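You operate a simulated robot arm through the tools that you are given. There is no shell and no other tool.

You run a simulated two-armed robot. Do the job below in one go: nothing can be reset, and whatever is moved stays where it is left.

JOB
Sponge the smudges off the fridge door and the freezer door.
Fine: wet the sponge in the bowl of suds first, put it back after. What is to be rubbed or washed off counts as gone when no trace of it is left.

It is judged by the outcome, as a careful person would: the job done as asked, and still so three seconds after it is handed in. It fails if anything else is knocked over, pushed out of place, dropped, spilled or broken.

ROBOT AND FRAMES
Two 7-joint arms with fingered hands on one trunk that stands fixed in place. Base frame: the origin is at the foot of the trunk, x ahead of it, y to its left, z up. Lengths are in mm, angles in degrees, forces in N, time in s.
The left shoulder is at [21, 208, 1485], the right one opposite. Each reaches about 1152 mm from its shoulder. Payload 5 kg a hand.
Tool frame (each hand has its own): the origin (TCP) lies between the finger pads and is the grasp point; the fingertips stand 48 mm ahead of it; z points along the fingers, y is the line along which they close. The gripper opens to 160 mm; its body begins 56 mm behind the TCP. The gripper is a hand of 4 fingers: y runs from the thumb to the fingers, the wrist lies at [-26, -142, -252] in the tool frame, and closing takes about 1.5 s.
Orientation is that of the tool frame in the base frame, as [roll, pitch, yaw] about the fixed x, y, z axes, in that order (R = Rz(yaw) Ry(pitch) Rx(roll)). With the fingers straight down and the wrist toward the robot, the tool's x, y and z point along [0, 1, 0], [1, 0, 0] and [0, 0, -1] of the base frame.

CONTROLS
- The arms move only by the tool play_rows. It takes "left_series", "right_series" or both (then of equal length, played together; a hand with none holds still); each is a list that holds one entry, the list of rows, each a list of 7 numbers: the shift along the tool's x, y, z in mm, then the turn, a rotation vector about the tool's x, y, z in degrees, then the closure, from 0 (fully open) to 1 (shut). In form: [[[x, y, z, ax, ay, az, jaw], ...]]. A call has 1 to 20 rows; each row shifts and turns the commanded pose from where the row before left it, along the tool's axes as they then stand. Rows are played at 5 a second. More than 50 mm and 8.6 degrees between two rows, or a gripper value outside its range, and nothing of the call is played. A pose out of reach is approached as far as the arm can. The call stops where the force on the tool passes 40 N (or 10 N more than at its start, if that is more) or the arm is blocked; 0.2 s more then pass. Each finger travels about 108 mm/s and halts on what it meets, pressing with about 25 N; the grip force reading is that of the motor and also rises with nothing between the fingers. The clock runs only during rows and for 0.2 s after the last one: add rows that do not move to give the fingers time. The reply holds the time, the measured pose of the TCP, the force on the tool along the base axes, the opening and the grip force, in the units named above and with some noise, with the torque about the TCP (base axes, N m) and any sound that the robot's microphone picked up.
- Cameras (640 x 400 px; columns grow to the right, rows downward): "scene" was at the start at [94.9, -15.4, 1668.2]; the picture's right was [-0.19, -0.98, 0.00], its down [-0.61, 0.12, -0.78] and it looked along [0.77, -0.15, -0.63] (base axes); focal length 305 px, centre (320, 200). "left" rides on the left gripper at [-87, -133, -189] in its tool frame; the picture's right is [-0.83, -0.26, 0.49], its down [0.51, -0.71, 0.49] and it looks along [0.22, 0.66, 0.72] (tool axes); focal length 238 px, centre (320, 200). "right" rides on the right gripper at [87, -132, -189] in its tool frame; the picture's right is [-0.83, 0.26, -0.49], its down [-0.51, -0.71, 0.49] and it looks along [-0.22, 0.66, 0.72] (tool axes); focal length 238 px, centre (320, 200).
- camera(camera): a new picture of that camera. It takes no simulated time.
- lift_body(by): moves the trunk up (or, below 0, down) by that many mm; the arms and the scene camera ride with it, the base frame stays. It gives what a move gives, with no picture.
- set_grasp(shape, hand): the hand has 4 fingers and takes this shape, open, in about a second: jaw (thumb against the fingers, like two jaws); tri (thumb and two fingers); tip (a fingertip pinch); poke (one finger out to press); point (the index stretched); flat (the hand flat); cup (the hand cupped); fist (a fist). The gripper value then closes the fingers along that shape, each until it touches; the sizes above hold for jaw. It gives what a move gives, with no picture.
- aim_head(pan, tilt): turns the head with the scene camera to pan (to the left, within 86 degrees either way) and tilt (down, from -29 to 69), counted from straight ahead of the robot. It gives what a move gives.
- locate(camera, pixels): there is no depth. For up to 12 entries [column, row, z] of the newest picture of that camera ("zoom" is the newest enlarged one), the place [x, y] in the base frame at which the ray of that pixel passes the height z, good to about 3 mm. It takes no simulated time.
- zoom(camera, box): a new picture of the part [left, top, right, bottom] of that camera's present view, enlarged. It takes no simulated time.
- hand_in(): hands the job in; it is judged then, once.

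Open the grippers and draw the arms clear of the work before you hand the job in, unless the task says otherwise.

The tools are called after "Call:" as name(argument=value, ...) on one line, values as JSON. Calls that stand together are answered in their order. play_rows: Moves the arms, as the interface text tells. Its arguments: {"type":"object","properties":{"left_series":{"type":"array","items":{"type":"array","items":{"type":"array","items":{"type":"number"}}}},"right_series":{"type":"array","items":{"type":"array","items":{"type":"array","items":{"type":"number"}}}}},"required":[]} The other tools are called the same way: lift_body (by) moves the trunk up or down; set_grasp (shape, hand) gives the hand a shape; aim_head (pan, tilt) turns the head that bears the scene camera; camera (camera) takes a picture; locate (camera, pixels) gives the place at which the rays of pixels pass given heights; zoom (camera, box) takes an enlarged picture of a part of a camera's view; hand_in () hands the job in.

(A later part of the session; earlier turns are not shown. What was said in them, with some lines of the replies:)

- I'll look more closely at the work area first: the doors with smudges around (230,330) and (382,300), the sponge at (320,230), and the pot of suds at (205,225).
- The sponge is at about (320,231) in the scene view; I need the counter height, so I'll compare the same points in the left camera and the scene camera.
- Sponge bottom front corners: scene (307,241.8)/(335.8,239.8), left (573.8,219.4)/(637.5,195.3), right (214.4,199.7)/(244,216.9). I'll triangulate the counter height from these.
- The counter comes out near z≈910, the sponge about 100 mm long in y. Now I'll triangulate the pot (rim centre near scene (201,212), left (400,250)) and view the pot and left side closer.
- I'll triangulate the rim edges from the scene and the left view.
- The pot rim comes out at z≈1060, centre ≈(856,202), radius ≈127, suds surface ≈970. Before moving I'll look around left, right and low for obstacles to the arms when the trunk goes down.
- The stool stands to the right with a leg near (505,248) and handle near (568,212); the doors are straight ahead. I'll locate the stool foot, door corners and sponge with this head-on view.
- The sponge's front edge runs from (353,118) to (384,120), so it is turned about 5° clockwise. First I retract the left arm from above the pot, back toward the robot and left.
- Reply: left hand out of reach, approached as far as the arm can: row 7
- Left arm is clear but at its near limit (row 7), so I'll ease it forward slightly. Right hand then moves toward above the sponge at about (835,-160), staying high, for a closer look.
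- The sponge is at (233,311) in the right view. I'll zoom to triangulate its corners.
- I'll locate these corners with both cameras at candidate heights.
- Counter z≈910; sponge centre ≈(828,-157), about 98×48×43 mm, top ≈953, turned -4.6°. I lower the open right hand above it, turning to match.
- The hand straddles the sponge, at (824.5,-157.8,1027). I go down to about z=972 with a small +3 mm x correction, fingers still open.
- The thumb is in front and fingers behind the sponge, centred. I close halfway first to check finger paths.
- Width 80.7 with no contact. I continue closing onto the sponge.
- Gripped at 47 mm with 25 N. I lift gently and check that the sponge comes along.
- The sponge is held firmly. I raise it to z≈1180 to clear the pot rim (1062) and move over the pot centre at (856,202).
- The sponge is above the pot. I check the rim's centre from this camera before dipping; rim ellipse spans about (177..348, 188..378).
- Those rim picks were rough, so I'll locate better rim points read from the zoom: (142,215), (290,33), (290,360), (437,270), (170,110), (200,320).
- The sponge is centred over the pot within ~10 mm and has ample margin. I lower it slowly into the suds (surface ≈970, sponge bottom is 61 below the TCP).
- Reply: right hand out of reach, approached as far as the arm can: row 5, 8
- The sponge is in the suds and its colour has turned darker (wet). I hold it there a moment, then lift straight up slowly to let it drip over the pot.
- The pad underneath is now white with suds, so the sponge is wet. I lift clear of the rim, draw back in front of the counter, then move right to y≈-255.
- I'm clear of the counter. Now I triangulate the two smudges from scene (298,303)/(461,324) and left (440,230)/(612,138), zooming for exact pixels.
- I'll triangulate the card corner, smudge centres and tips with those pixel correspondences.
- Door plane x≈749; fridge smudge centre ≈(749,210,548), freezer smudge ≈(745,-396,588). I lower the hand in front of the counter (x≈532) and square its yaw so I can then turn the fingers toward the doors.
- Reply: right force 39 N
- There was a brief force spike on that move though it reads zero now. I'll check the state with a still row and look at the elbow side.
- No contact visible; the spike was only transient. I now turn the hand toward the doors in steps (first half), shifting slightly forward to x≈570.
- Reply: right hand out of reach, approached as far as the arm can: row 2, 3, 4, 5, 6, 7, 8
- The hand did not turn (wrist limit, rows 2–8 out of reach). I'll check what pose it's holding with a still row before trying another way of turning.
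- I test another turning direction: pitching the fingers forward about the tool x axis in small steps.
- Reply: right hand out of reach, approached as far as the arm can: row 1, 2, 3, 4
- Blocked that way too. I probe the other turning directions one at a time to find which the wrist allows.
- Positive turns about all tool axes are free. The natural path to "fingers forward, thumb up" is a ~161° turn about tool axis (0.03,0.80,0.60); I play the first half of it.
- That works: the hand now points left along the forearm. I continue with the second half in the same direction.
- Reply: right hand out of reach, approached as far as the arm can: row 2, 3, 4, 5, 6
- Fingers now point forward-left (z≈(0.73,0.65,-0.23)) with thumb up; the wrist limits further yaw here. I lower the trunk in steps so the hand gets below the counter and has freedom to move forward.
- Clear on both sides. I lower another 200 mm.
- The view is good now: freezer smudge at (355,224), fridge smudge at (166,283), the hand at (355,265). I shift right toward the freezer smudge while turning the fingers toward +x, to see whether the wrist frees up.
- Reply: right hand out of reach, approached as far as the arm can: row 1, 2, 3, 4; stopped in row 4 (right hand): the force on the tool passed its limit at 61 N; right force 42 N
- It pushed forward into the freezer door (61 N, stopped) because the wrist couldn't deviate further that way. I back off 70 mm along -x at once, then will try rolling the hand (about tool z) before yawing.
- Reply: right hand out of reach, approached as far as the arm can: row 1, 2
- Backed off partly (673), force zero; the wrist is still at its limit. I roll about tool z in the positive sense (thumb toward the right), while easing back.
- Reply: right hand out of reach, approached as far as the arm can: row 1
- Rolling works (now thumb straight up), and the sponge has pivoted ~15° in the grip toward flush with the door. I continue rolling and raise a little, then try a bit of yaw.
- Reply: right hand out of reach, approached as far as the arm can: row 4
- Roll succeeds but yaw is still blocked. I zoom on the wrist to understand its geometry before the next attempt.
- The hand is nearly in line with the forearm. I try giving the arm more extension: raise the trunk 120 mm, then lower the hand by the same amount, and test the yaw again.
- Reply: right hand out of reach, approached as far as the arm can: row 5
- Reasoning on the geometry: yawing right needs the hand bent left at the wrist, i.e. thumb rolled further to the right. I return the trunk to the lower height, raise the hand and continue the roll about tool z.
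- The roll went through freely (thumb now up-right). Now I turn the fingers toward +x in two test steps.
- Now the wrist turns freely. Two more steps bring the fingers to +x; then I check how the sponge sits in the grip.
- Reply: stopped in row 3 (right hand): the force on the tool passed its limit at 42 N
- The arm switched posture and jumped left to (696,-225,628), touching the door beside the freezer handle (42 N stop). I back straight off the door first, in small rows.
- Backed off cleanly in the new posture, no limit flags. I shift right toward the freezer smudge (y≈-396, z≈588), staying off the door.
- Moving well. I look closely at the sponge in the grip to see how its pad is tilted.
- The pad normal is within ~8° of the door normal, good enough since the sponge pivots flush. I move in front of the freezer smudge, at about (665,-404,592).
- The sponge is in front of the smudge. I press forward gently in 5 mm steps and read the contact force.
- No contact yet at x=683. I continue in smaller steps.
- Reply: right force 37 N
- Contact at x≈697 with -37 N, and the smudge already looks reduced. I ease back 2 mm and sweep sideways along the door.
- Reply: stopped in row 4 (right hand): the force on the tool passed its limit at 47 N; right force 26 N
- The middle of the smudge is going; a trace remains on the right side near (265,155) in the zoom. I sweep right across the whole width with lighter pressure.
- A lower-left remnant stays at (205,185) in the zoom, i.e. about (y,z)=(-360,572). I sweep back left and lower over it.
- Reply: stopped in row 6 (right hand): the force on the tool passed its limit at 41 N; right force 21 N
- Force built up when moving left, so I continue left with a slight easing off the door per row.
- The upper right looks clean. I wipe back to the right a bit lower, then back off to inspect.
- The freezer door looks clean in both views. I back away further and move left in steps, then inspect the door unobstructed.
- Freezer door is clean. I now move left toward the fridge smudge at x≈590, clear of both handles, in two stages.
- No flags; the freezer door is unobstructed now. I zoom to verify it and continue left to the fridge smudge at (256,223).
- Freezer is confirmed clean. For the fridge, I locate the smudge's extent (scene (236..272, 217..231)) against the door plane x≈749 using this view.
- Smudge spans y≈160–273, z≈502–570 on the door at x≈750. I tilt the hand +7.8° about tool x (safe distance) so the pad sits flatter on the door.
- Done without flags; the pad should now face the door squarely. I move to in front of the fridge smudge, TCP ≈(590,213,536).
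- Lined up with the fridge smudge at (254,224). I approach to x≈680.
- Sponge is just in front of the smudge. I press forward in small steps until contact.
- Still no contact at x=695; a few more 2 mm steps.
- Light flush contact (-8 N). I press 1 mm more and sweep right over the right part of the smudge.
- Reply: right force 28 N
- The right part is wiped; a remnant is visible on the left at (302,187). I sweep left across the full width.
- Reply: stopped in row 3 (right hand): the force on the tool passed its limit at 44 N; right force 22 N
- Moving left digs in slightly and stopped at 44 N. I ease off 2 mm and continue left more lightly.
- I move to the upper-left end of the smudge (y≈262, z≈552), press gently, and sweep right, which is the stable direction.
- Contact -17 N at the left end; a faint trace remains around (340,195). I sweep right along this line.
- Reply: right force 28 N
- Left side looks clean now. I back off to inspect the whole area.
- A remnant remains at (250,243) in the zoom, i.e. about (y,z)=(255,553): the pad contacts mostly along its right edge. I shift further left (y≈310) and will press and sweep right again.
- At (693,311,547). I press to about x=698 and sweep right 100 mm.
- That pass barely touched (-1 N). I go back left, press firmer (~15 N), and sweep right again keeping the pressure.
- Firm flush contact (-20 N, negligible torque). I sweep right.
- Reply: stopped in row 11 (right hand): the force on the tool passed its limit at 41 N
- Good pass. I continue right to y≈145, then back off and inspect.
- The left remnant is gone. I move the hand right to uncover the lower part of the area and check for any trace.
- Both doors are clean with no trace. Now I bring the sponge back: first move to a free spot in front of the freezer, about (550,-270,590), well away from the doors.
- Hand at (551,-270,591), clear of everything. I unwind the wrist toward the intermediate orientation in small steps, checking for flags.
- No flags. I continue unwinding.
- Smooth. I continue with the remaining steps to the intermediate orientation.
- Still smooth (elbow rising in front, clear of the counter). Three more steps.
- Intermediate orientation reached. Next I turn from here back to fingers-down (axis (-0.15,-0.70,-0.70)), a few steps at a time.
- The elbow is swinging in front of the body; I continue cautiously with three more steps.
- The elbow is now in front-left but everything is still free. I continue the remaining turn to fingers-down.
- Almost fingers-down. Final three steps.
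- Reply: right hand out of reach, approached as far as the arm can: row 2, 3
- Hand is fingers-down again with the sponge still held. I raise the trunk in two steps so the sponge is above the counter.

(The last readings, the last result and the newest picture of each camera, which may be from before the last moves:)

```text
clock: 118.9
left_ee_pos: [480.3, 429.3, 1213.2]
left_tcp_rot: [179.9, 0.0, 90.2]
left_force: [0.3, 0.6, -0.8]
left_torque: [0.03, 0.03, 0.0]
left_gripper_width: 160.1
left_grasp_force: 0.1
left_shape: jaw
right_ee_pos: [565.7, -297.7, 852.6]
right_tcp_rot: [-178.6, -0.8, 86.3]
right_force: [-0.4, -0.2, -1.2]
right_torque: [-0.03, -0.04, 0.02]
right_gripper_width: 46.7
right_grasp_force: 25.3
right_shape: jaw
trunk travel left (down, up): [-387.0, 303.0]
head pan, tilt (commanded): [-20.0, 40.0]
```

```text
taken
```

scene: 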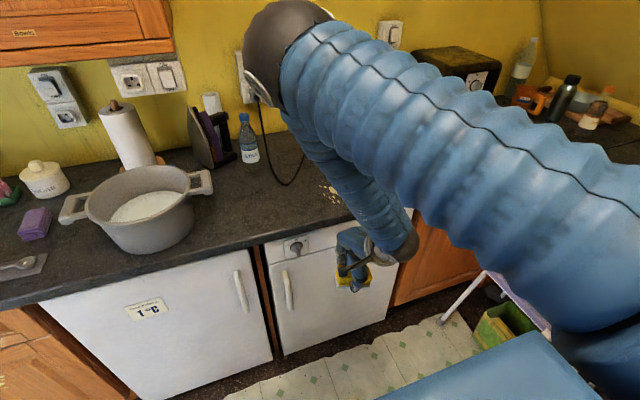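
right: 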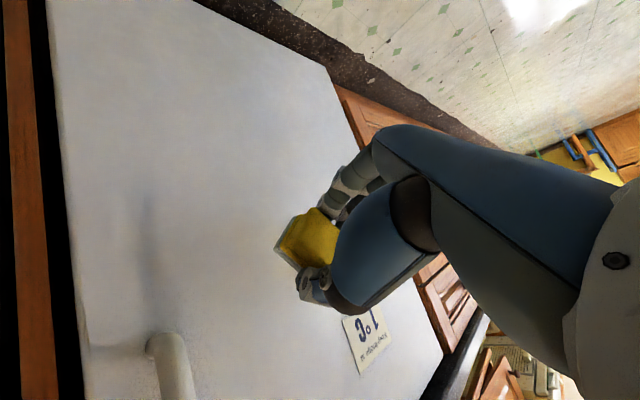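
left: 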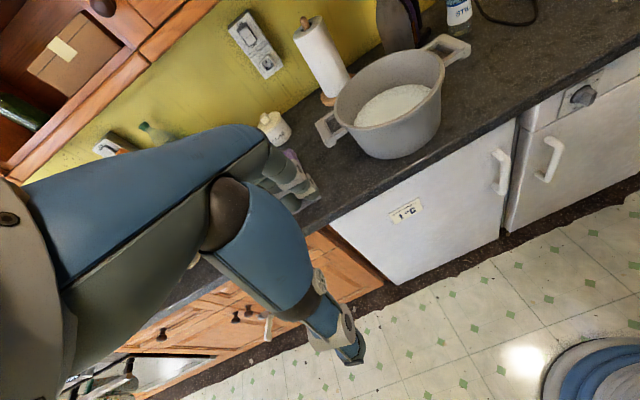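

Clear. I raise another 200 mm.

Call:
lift_body(by=200)

Call:
aim_head(pan=-10, tilt=50)

Call:
camera(camera="scene")

Call:
camera(camera="right")

```text
clock: 121.0
left_ee_pos: [480.1, 430.8, 1413.3]
left_tcp_rot: [-179.9, 0.0, 90.3]
left_force: [1.1, -0.1, 0.2]
left_torque: [-0.02, 0.01, 0.01]
left_gripper_width: 159.7
left_grasp_force: 0.2
left_shape: jaw
right_ee_pos: [567.0, -297.4, 1051.4]
right_tcp_rot: [-178.7, -0.9, 86.3]
right_force: [-0.2, -0.5, -1.8]
right_torque: [0.04, 0.02, 0.07]
right_gripper_width: 46.6
right_grasp_force: 24.9
right_shape: jaw
trunk travel left (down, up): [-587.0, 103.0]
head pan, tilt (commanded): [-20.0, 40.0]
```

```text
clock: 121.8
left_ee_pos: [480.8, 430.4, 1412.8]
left_tcp_rot: [-179.9, 0.0, 90.2]
left_force: [-0.3, 1.1, -0.5]
left_torque: [-0.02, 0.0, -0.04]
left_gripper_width: 159.9
left_grasp_force: 0.0
left_shape: jaw
right_ee_pos: [566.1, -297.7, 1052.9]
right_tcp_rot: [-178.7, -0.8, 86.4]
right_force: [1.0, -0.4, -0.9]
right_torque: [-0.03, -0.01, 0.02]
right_gripper_width: 46.6
right_grasp_force: 24.6
right_shape: jaw
trunk travel left (down, up): [-587.0, 103.0]
head pan, tilt (commanded): [-10.0, 50.0]
```

```text
taken
```

scene: 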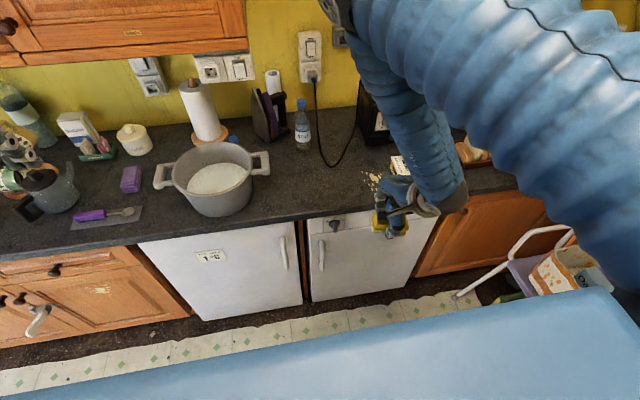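

```text
taken
```

right: 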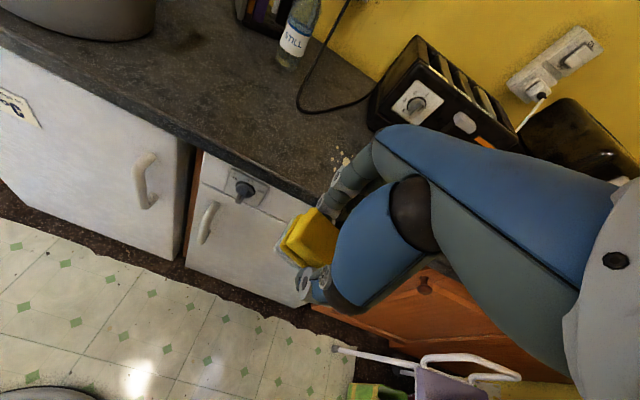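

Sponge is above counter level (TCP 1053, pad bottom ≈992). I move it forward toward its original place at (828,-157) in stages.

Call:
play_rows(right_series=[[[22.4, 36.1, 0, 0, 0, 0, 0.95], [22.4, 36.1, 0, 0, 0, 0, 0.95], [22.4, 36.1, 0, 0, 0, 0, 0.95], [0, 0, 0, 0, 0, 0, 0.95]]])

Call:
camera(camera="scene")

```text
clock: 122.8
left_ee_pos: [480.1, 429.7, 1414.4]
left_tcp_rot: [-179.9, 0.0, 90.2]
left_force: [0.2, -0.7, 0.3]
left_torque: [0.01, -0.07, 0.02]
left_gripper_width: 159.9
left_grasp_force: 0.1
left_shape: jaw
right_ee_pos: [678.9, -236.6, 1051.0]
right_tcp_rot: [-178.8, -0.8, 86.4]
right_force: [-0.4, 0.3, -0.1]
right_torque: [0.01, 0.0, 0.01]
right_gripper_width: 46.6
right_grasp_force: 25.3
right_shape: jaw
trunk travel left (down, up): [-587.0, 103.0]
head pan, tilt (commanded): [-10.0, 50.0]
```

```text
taken
```

scene: 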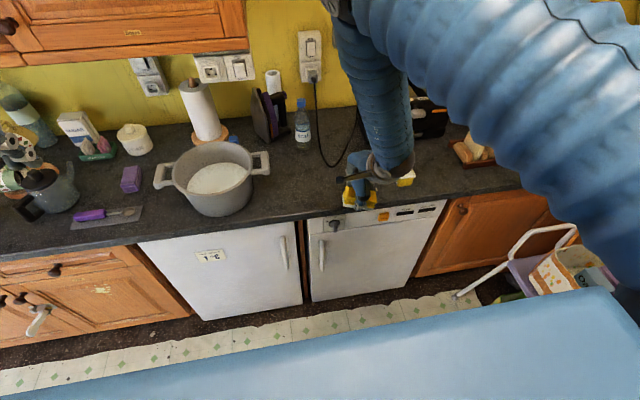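

No flags. Four more steps to above the spot.

Call:
play_rows(right_series=[[[22.3, 35.9, 0, 0, 0, 0, 0.95], [22.3, 35.9, 0, 0, 0, 0, 0.95], [22.3, 35.9, 0, 0, 0, 0, 0.95], [22.3, 35.9, 0, 0, 0, 0, 0.95], [0, 0, 0, 0, 0, 0, 0.95]]])

Call:
camera(camera="scene")

Call:
camera(camera="right")

```text
clock: 124.0
left_ee_pos: [480.7, 427.8, 1413.4]
left_tcp_rot: [180.0, 0.0, 90.1]
left_force: [-0.3, -0.7, -0.1]
left_torque: [0.04, -0.02, 0.0]
left_gripper_width: 159.9
left_grasp_force: 0.1
left_shape: jaw
right_ee_pos: [826.1, -159.0, 1051.1]
right_tcp_rot: [-178.9, -0.7, 86.4]
right_force: [0.4, -0.9, -0.3]
right_torque: [0.01, -0.03, -0.02]
right_gripper_width: 46.6
right_grasp_force: 25.1
right_shape: jaw
trunk travel left (down, up): [-587.0, 103.0]
head pan, tilt (commanded): [-10.0, 50.0]
```

```text
taken
```

scene: 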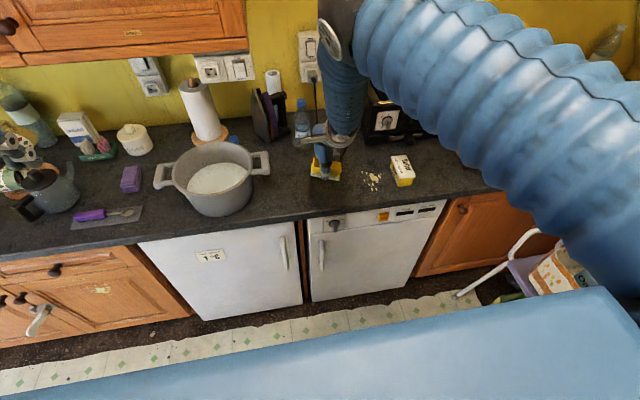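

```text
taken
```

right: 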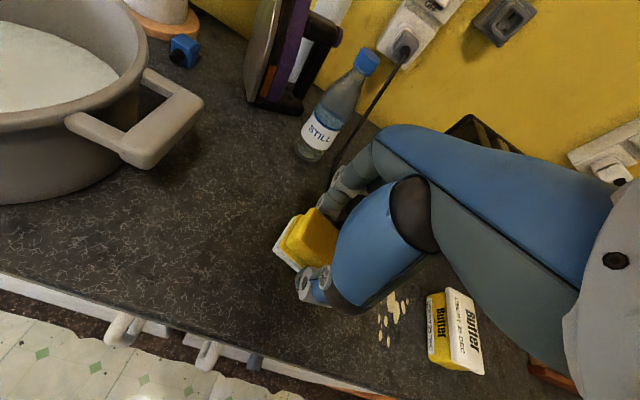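

Above the spot at (826,-159,1051), nothing disturbed. I zoom to check the sponge's tilt before lowering.

Call:
zoom(camera="scene", box=[280, 110, 400, 200])

Call:
zoom(camera="right", box=[240, 150, 400, 320])

```text
4.44 times, centred on (340, 155) of scene
```

zoom: 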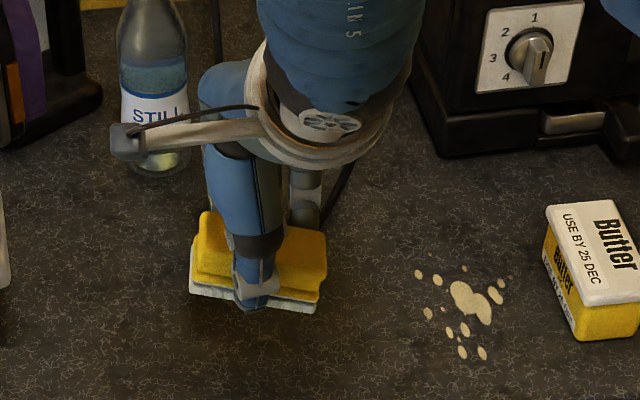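

```text
2.35 times, centred on (320, 235) of right
```

zoom: 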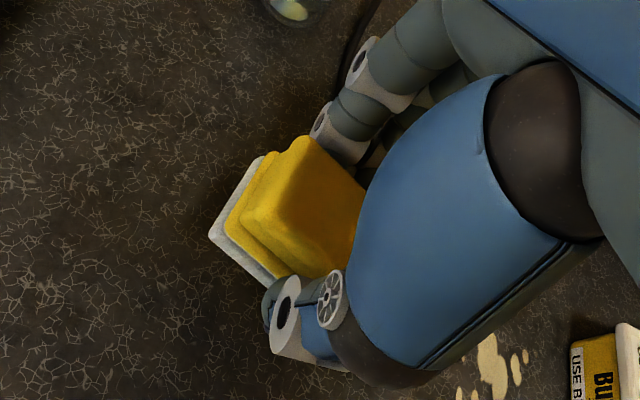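

The sponge leans ~8–10° (right end lower). I tilt the hand -8° about tool y to level the pad and lower to about 985.

Call:
play_rows(right_series=[[[2.5, 2, 0, 0, -8, 0, 0.95], [3, 0, 21.8, 0, 0, 0, 0.95], [3, 0, 21.8, 0, 0, 0, 0.95], [3, 0, 21.8, 0, 0, 0, 0.95], [0, 0, 0, 0, 0, 0, 0.95]]])

Call:
zoom(camera="scene", box=[280, 110, 400, 200])

```text
clock: 125.2
left_ee_pos: [479.3, 430.3, 1413.0]
left_tcp_rot: [179.9, 0.0, 90.2]
left_force: [0.2, -0.5, -0.1]
left_torque: [-0.02, -0.02, -0.02]
left_gripper_width: 159.9
left_grasp_force: 0.0
left_shape: jaw
right_ee_pos: [820.5, -157.4, 988.6]
right_tcp_rot: [-178.8, 7.2, 86.6]
right_force: [0.7, -0.4, -1.2]
right_torque: [0.03, -0.05, 0.01]
right_gripper_width: 46.9
right_grasp_force: 24.9
right_shape: jaw
right hand out of reach, approached as far as the arm can: row 1, 2
trunk travel left (down, up): [-587.0, 103.0]
head pan, tilt (commanded): [-10.0, 50.0]
```

```text
4.44 times, centred on (340, 155) of scene
```

zoom: 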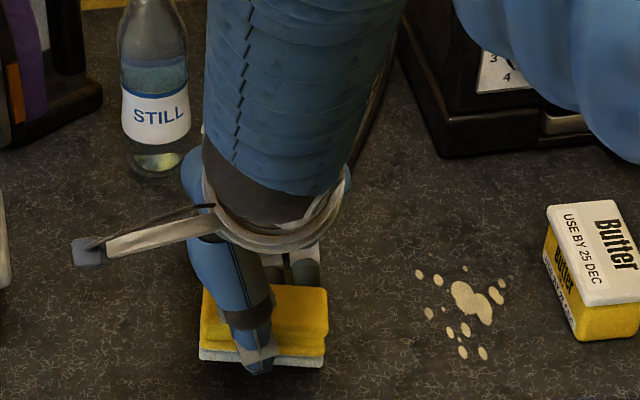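

Level now, at (820.5,-157.4,988.6). I correct x by +7 and lower the last ~15 mm gently.

Call:
play_rows(right_series=[[[0, 7, 0, 0, 0, 0, 0.95], [0.7, 0, 5, 0, 0, 0, 0.95], [0.6, 0, 4, 0, 0, 0, 0.95], [0, 0, 0, 0, 0, 0, 0.95]]])

Call:
zoom(camera="scene", box=[280, 110, 400, 200])

```text
clock: 126.2
left_ee_pos: [480.3, 430.7, 1412.6]
left_tcp_rot: [180.0, -0.1, 90.2]
left_force: [-1.1, -0.4, -1.0]
left_torque: [-0.02, -0.02, -0.04]
left_gripper_width: 159.8
left_grasp_force: 0.1
left_shape: jaw
right_ee_pos: [827.1, -156.7, 979.2]
right_tcp_rot: [-178.8, 7.2, 86.7]
right_force: [0.2, -0.5, 0.0]
right_torque: [0.0, -0.02, 0.03]
right_gripper_width: 46.7
right_grasp_force: 24.7
right_shape: jaw
trunk travel left (down, up): [-587.0, 103.0]
head pan, tilt (commanded): [-10.0, 50.0]
```

```text
4.44 times, centred on (340, 155) of scene
```

zoom: 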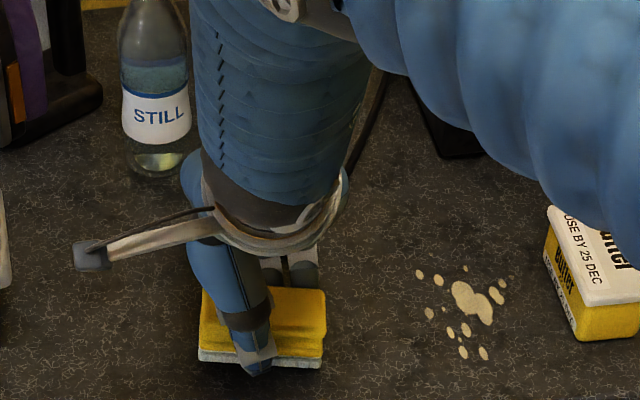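

Position is right (827,-157,979), no contact yet. The arm's elbow has shifted in view, so I check the full scene before lowering more.

Call:
aim_head(pan=-15, tilt=25)

Call:
camera(camera="scene")

Call:
camera(camera="left")

Call:
camera(camera="right")

```text
clock: 127.0
left_ee_pos: [480.4, 430.5, 1413.9]
left_tcp_rot: [-179.9, -0.1, 90.2]
left_force: [-0.5, 0.6, 0.3]
left_torque: [-0.05, -0.01, 0.01]
left_gripper_width: 160.1
left_grasp_force: 0.1
left_shape: jaw
right_ee_pos: [827.4, -157.4, 978.2]
right_tcp_rot: [-178.8, 7.2, 86.5]
right_force: [0.1, -0.1, -0.1]
right_torque: [0.01, -0.01, -0.02]
right_gripper_width: 46.7
right_grasp_force: 25.0
right_shape: jaw
trunk travel left (down, up): [-587.0, 103.0]
head pan, tilt (commanded): [-15.0, 25.0]
```

```text
taken
```

scene: 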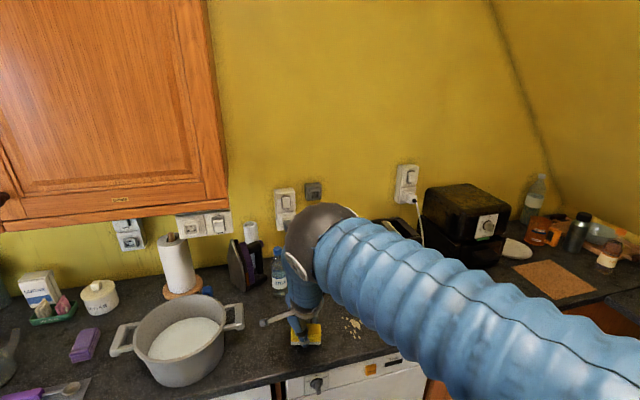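

```text
taken
```

left: 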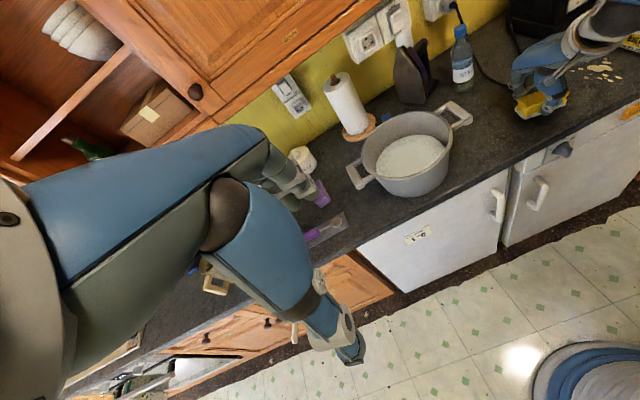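

```text
taken
```

right: 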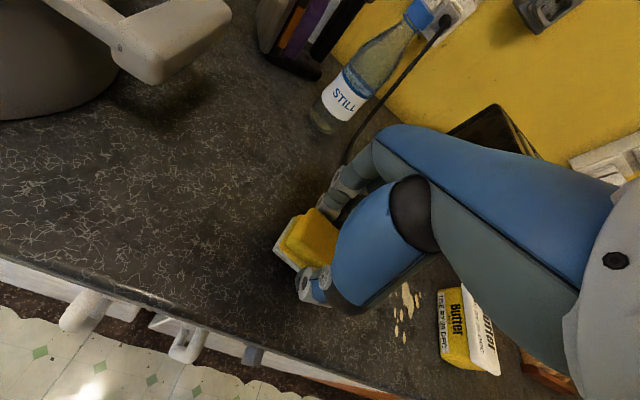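

The elbow is well in front of the counter objects, no conflict. I lower the last millimetres until the pad touches the counter.

Call:
play_rows(right_series=[[[0.4, 0, 3, 0, 0, 0, 0.95], [0.3, 0, 2, 0, 0, 0, 0.95], [0, 0, 0, 0, 0, 0, 0.95]]])

Call:
aim_head(pan=-10, tilt=50)

Call:
zoom(camera="scene", box=[280, 110, 400, 200])

```text
clock: 127.8
left_ee_pos: [480.5, 429.2, 1413.3]
left_tcp_rot: [-180.0, 0.1, 90.2]
left_force: [-0.4, 0.0, -0.4]
left_torque: [-0.01, -0.01, 0.03]
left_gripper_width: 160.0
left_grasp_force: 0.0
left_shape: jaw
right_ee_pos: [828.1, -157.3, 973.8]
right_tcp_rot: [-178.8, 7.1, 86.7]
right_force: [0.3, -1.1, 0.7]
right_torque: [0.02, 0.02, -0.01]
right_gripper_width: 46.6
right_grasp_force: 25.3
right_shape: jaw
trunk travel left (down, up): [-587.0, 103.0]
head pan, tilt (commanded): [-15.0, 25.0]
```

```text
clock: 128.7
left_ee_pos: [479.9, 430.5, 1413.7]
left_tcp_rot: [180.0, 0.0, 90.2]
left_force: [-0.1, 0.1, 0.2]
left_torque: [-0.01, 0.01, -0.04]
left_gripper_width: 159.9
left_grasp_force: 0.0
left_shape: jaw
right_ee_pos: [826.5, -157.3, 973.7]
right_tcp_rot: [-178.8, 7.1, 86.7]
right_force: [-1.3, 0.3, -0.3]
right_torque: [0.0, 0.0, -0.01]
right_gripper_width: 46.8
right_grasp_force: 25.2
right_shape: jaw
trunk travel left (down, up): [-587.0, 103.0]
head pan, tilt (commanded): [-10.0, 50.0]
```

```text
4.44 times, centred on (340, 155) of scene
```

zoom: 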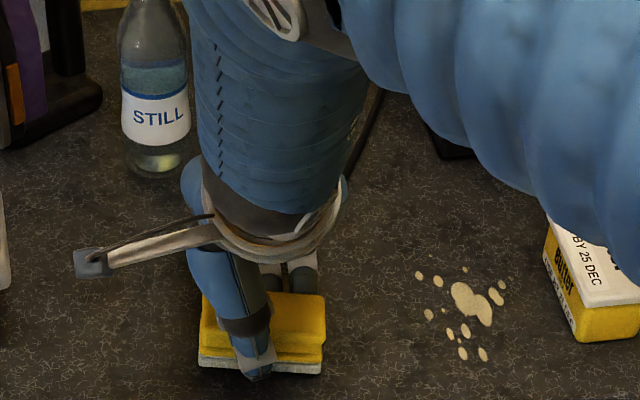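

No contact yet at 973.8. Two-millimetre steps further.

Call:
play_rows(right_series=[[[0.3, 0, 2, 0, 0, 0, 0.95], [0.3, 0, 2, 0, 0, 0, 0.95], [0, 0, 0, 0, 0, 0, 0.95]]])

```text
clock: 129.5
left_ee_pos: [480.0, 430.6, 1412.5]
left_tcp_rot: [-180.0, 0.0, 90.2]
left_force: [-0.2, 0.2, 0.3]
left_torque: [0.0, 0.0, -0.01]
left_gripper_width: 159.9
left_grasp_force: 0.1
left_shape: jaw
right_ee_pos: [828.3, -157.0, 970.9]
right_tcp_rot: [-178.7, 7.2, 86.7]
right_force: [-0.4, -0.1, -0.7]
right_torque: [0.0, 0.01, -0.01]
right_gripper_width: 46.8
right_grasp_force: 25.0
right_shape: jaw
trunk travel left (down, up): [-587.0, 103.0]
head pan, tilt (commanded): [-10.0, 50.0]
```

Call:
play_rows(right_series=[[[0.3, 0, 2, 0, 0, 0, 0.95], [0.3, 0, 2, 0, 0, 0, 0.95], [0, 0, 0, 0, 0, 0, 0.95]]])

Call:
zoom(camera="right", box=[240, 150, 400, 320])

```text
clock: 130.3
left_ee_pos: [480.5, 431.5, 1413.8]
left_tcp_rot: [-180.0, 0.0, 90.3]
left_force: [-0.2, -1.2, 0.3]
left_torque: [-0.02, 0.0, 0.02]
left_gripper_width: 159.8
left_grasp_force: 0.0
left_shape: jaw
right_ee_pos: [828.2, -156.7, 967.2]
right_tcp_rot: [-178.8, 7.3, 86.6]
right_force: [-0.4, 0.7, 5.1]
right_torque: [-0.28, -0.12, 0.03]
right_gripper_width: 46.9
right_grasp_force: 25.6
right_shape: jaw
trunk travel left (down, up): [-587.0, 103.0]
head pan, tilt (commanded): [-10.0, 50.0]
```

```text
2.35 times, centred on (320, 235) of right
```

zoom: 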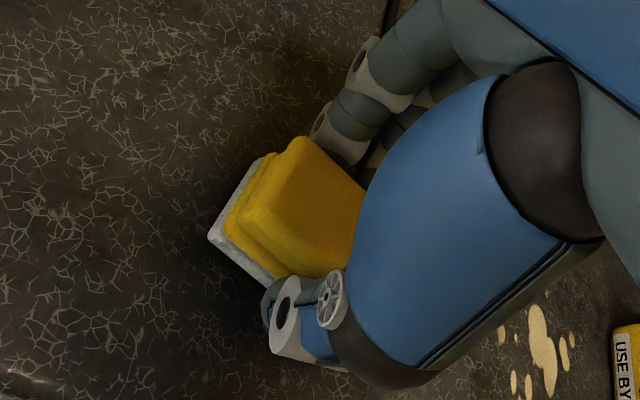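

First contact (+5 N) at the right end. I press 2 mm more to let it settle flat.

Call:
play_rows(right_series=[[[0.2, 0, 1.5, 0, 0, 0, 0.95], [0.2, 0, 1, 0, 0, 0, 0.95], [0, 0, 0, 0, 0, 0, 0.95]]])

Call:
zoom(camera="scene", box=[280, 110, 400, 200])

```text
clock: 131.1
left_ee_pos: [478.8, 430.7, 1412.7]
left_tcp_rot: [-180.0, 0.0, 90.3]
left_force: [0.0, 0.1, 0.6]
left_torque: [0.02, -0.01, -0.03]
left_gripper_width: 159.7
left_grasp_force: 0.1
left_shape: jaw
right_ee_pos: [828.6, -155.5, 964.9]
right_tcp_rot: [-178.8, 7.2, 86.7]
right_force: [1.5, 3.6, 7.9]
right_torque: [-0.36, -0.22, 0.17]
right_gripper_width: 46.8
right_grasp_force: 25.5
right_shape: jaw
trunk travel left (down, up): [-587.0, 103.0]
head pan, tilt (commanded): [-10.0, 50.0]
```

```text
4.44 times, centred on (340, 155) of scene
```

zoom: 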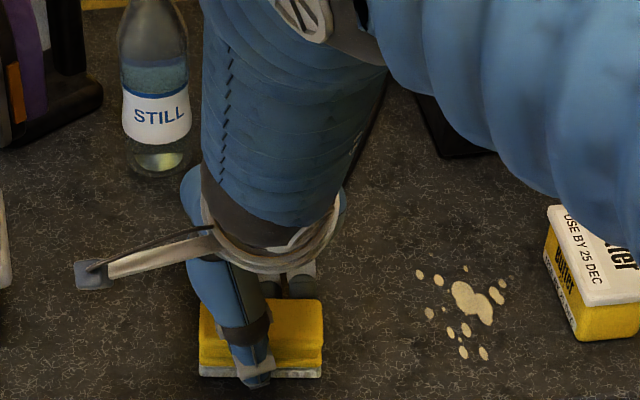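

The sponge rests on the counter. I open the fingers gradually.

Call:
play_rows(right_series=[[[0, 0, 0, 0, 0, 0, 0.72], [0, 0, 0, 0, 0, 0, 0.68], [0, 0, 0, 0, 0, 0, 0.64], [0, 0, 0, 0, 0, 0, 0.6], [0, 0, 0, 0, 0, 0, 0.5], [0, 0, 0, 0, 0, 0, 0.4], [0, 0, 0, 0, 0, 0, 0.4]]])

Call:
zoom(camera="scene", box=[280, 110, 400, 200])

Call:
zoom(camera="right", box=[240, 150, 400, 320])

```text
clock: 132.7
left_ee_pos: [479.1, 430.1, 1413.2]
left_tcp_rot: [180.0, 0.0, 90.2]
left_force: [0.4, -0.5, 0.3]
left_torque: [0.0, -0.01, 0.03]
left_gripper_width: 160.1
left_grasp_force: 0.0
left_shape: jaw
right_ee_pos: [826.9, -156.4, 963.9]
right_tcp_rot: [-178.7, 7.2, 86.7]
right_force: [0.5, 0.4, -0.2]
right_torque: [-0.01, 0.0, 0.03]
right_gripper_width: 95.8
right_grasp_force: 0.0
right_shape: jaw
trunk travel left (down, up): [-587.0, 103.0]
head pan, tilt (commanded): [-10.0, 50.0]
```

```text
4.44 times, centred on (340, 155) of scene
```

zoom: 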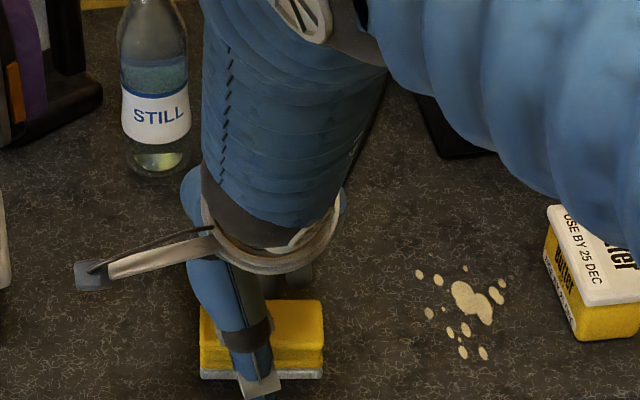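

```text
2.35 times, centred on (320, 235) of right
```

zoom: 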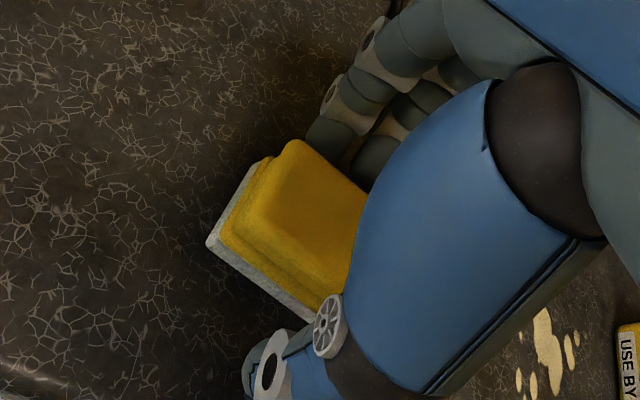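

Released; the sponge lies flat. I lift the hand straight up, clear of it.

Call:
play_rows(right_series=[[[0, 0, 0, 0, 0, 0, 0.25], [-1.4, 0, -9.9, 0, 0, 0, 0.25], [-2.8, 0, -19.8, 0, 0, 0, 0.25], [-4.2, 0, -29.7, 0, 0, 0, 0.25], [-4.2, 0, -29.7, 0, 0, 0, 0.25], [0, 0, 0, 0, 0, 0, 0.25]]])

Call:
zoom(camera="scene", box=[280, 110, 400, 200])

Call:
camera(camera="right")

```text
clock: 134.1
left_ee_pos: [482.3, 430.1, 1412.9]
left_tcp_rot: [179.9, 0.1, 90.1]
left_force: [-0.3, 0.1, -1.0]
left_torque: [-0.04, 0.06, 0.02]
left_gripper_width: 160.0
left_grasp_force: 0.2
left_shape: jaw
right_ee_pos: [827.9, -158.1, 1053.3]
right_tcp_rot: [-178.8, 7.1, 86.5]
right_force: [0.6, 0.2, 0.9]
right_torque: [-0.03, 0.0, 0.01]
right_gripper_width: 119.8
right_grasp_force: 0.0
right_shape: jaw
trunk travel left (down, up): [-587.0, 103.0]
head pan, tilt (commanded): [-10.0, 50.0]
```

```text
4.44 times, centred on (340, 155) of scene
```

zoom: 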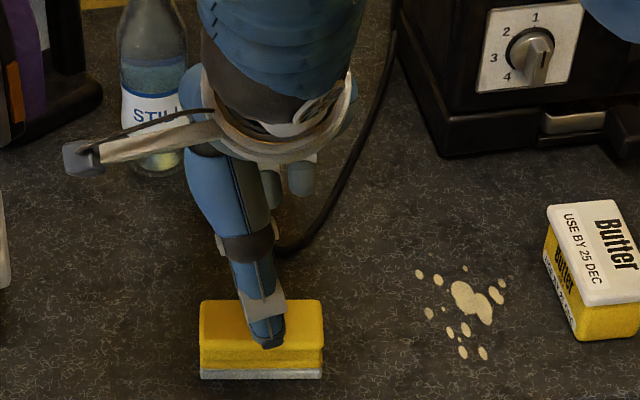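

```text
taken
```

right: 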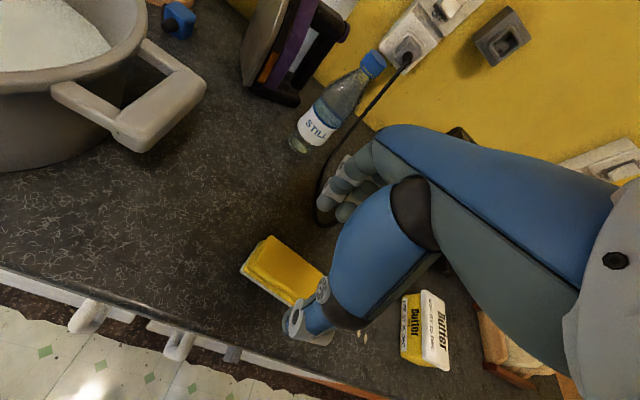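

The sponge sits in its place. I raise further and draw the right arm back in front of the counter.

Call:
play_rows(right_series=[[[-4.2, 0, -29.7, 0, 0, 0, 0.25], [-4.2, 0, -29.7, 0, 0, 0, 0.25], [-22.3, -36, 0, 0, 0, 0, 0.2], [-22.3, -36, 0, 0, 0, 0, 0.1], [-22.3, -36, 0, 0, 0, 0, 0], [-22.3, -36, 0, 0, 0, 0, 0], [-22.3, -36, 0, 0, 0, 0, 0], [-22.3, -36, 0, 0, 0, 0, 0], [0, 0, 0, 0, 0, 0, 0]]])

Call:
camera(camera="scene")

Call:
camera(camera="right")

```text
clock: 136.1
left_ee_pos: [480.9, 431.1, 1412.6]
left_tcp_rot: [-180.0, 0.0, 90.2]
left_force: [0.7, 1.1, -0.1]
left_torque: [-0.06, 0.01, -0.05]
left_gripper_width: 159.9
left_grasp_force: 0.0
left_shape: jaw
right_ee_pos: [607.1, -278.7, 1133.5]
right_tcp_rot: [-178.7, 7.2, 86.6]
right_force: [0.0, -0.2, 0.0]
right_torque: [-0.01, 0.02, -0.01]
right_gripper_width: 159.8
right_grasp_force: 0.1
right_shape: jaw
trunk travel left (down, up): [-587.0, 103.0]
head pan, tilt (commanded): [-10.0, 50.0]
```

```text
taken
```

scene: 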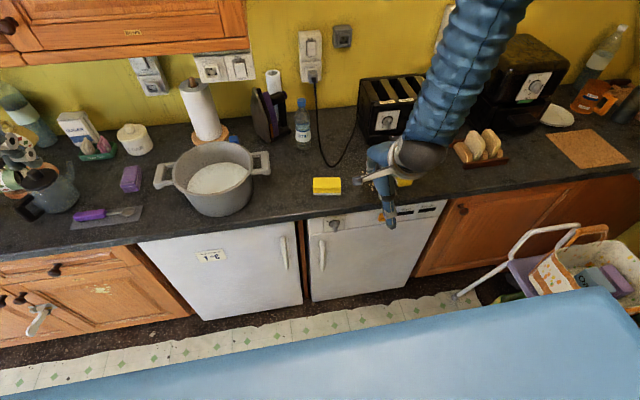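

```text
taken
```

right: 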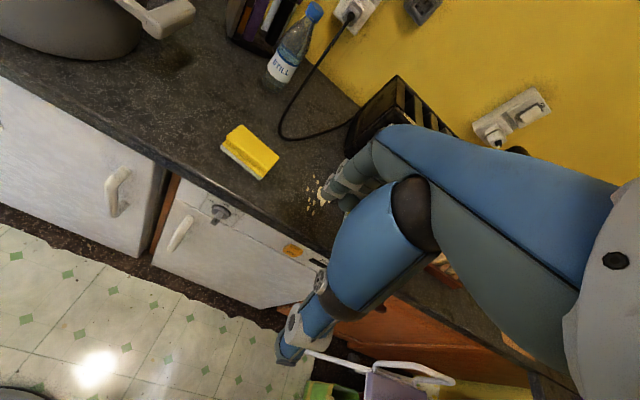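

The right hand is open and back from the counter. I verify the sponge position against its start (bottom front corners (809,-107) and (801,-206)).

Call:
zoom(camera="scene", box=[290, 160, 370, 210])

Call:
locate(camera="zoom", pixels=[[182, 274, 910], [400, 272, 910], [188, 145, 953], [400, 142, 953]])

Call:
zoom(camera="scene", box=[130, 190, 460, 330])

```text
8.00 times, centred on (330, 185) of scene
```

zoom: 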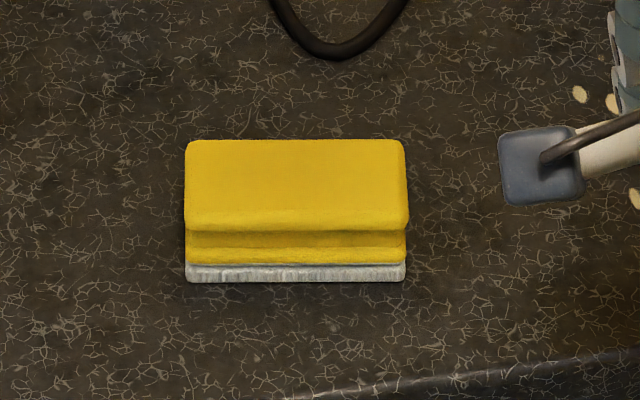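

```text
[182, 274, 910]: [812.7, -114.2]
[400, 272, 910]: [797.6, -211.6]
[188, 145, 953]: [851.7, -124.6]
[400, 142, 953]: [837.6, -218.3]
```

```text
1.94 times, centred on (295, 260) of scene
```

zoom: 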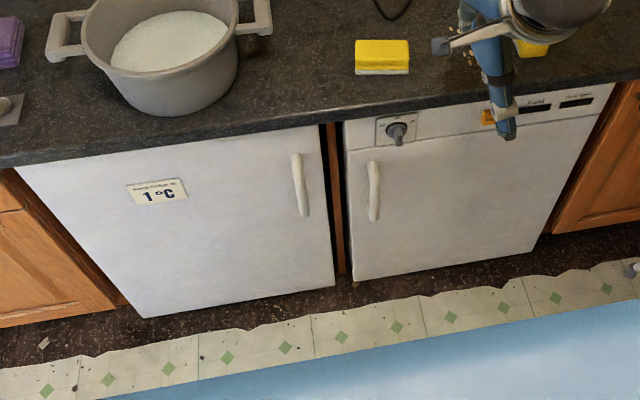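

Sponge is back within ~1 cm of where it lay. I retract the hand a bit more and take final close looks at both doors.

Call:
play_rows(right_series=[[[-4, -36, -10, 0, 0, 0, 0], [-4, -36, -20, 0, 0, 0, 0], [0, 0, 0, 0, 0, 0, 0]]])

Call:
zoom(camera="scene", box=[180, 235, 300, 315])

Call:
zoom(camera="scene", box=[310, 200, 440, 300])

Call:
camera(camera="scene")

Call:
camera(camera="left")

```text
clock: 136.9
left_ee_pos: [482.5, 429.6, 1412.1]
left_tcp_rot: [-179.9, 0.0, 90.0]
left_force: [-0.4, 0.1, 0.2]
left_torque: [0.04, 0.08, -0.01]
left_gripper_width: 160.0
left_grasp_force: 0.0
left_shape: jaw
right_ee_pos: [536.9, -277.7, 1166.9]
right_tcp_rot: [-178.6, 7.1, 86.5]
right_force: [1.0, 0.1, -0.5]
right_torque: [0.02, 0.06, 0.02]
right_gripper_width: 160.0
right_grasp_force: 0.1
right_shape: jaw
trunk travel left (down, up): [-587.0, 103.0]
head pan, tilt (commanded): [-10.0, 50.0]
```

```text
5.00 times, centred on (240, 275) of scene
```

zoom: 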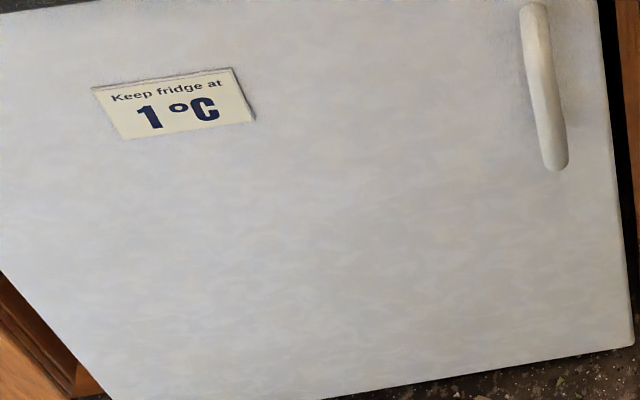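

```text
4.00 times, centred on (375, 250) of scene
```

zoom: 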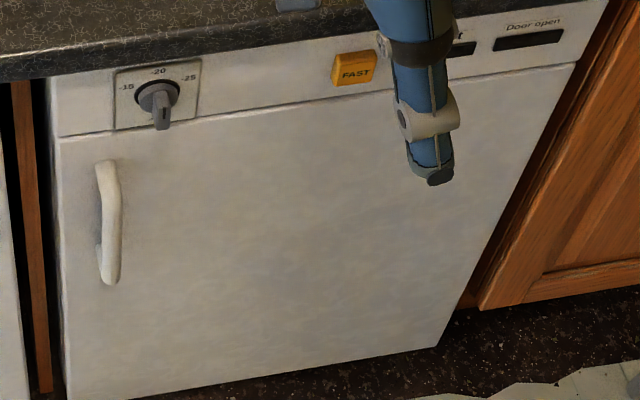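

```text
taken
```

scene: 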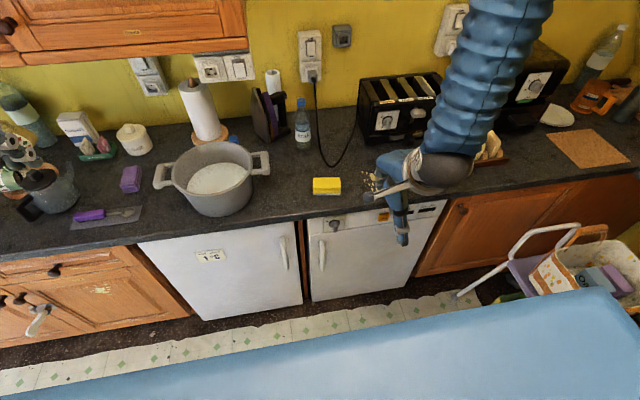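

```text
taken
```

left: 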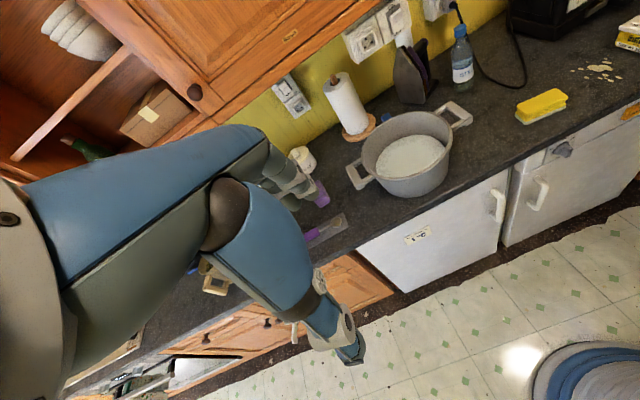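

Both doors are free of smudges, the sponge is back in place, the pot, card, handles and other items are undisturbed, and both hands are open and clear. I hand the job in.

Call:
hand_in()

```text
The job is handed in.
```

The smudges are off both the fridge door and the freezer door; close-up views from several angles show no trace left on either.

- **Sponge:** I wet it in the pot of suds first. Afterwards I set it back on the counter within about 1 cm of where it started, turned a few degrees from its original angle. I wiped with the grey pad side, since the yellow side faced the palm in my grip.
- **Unplanned contact:** while I was working out the wrist angle, the arm pressed into the freezer door twice. The force peaked at about 61 N before it stopped each time. In the last pictures both doors look shut and undamaged, and the handles and knob look unchanged.
- **Everything else:** the pot, the temperature card on the fridge and the things on the counter look undisturbed. Both hands were open and clear of the work when I handed the job in.
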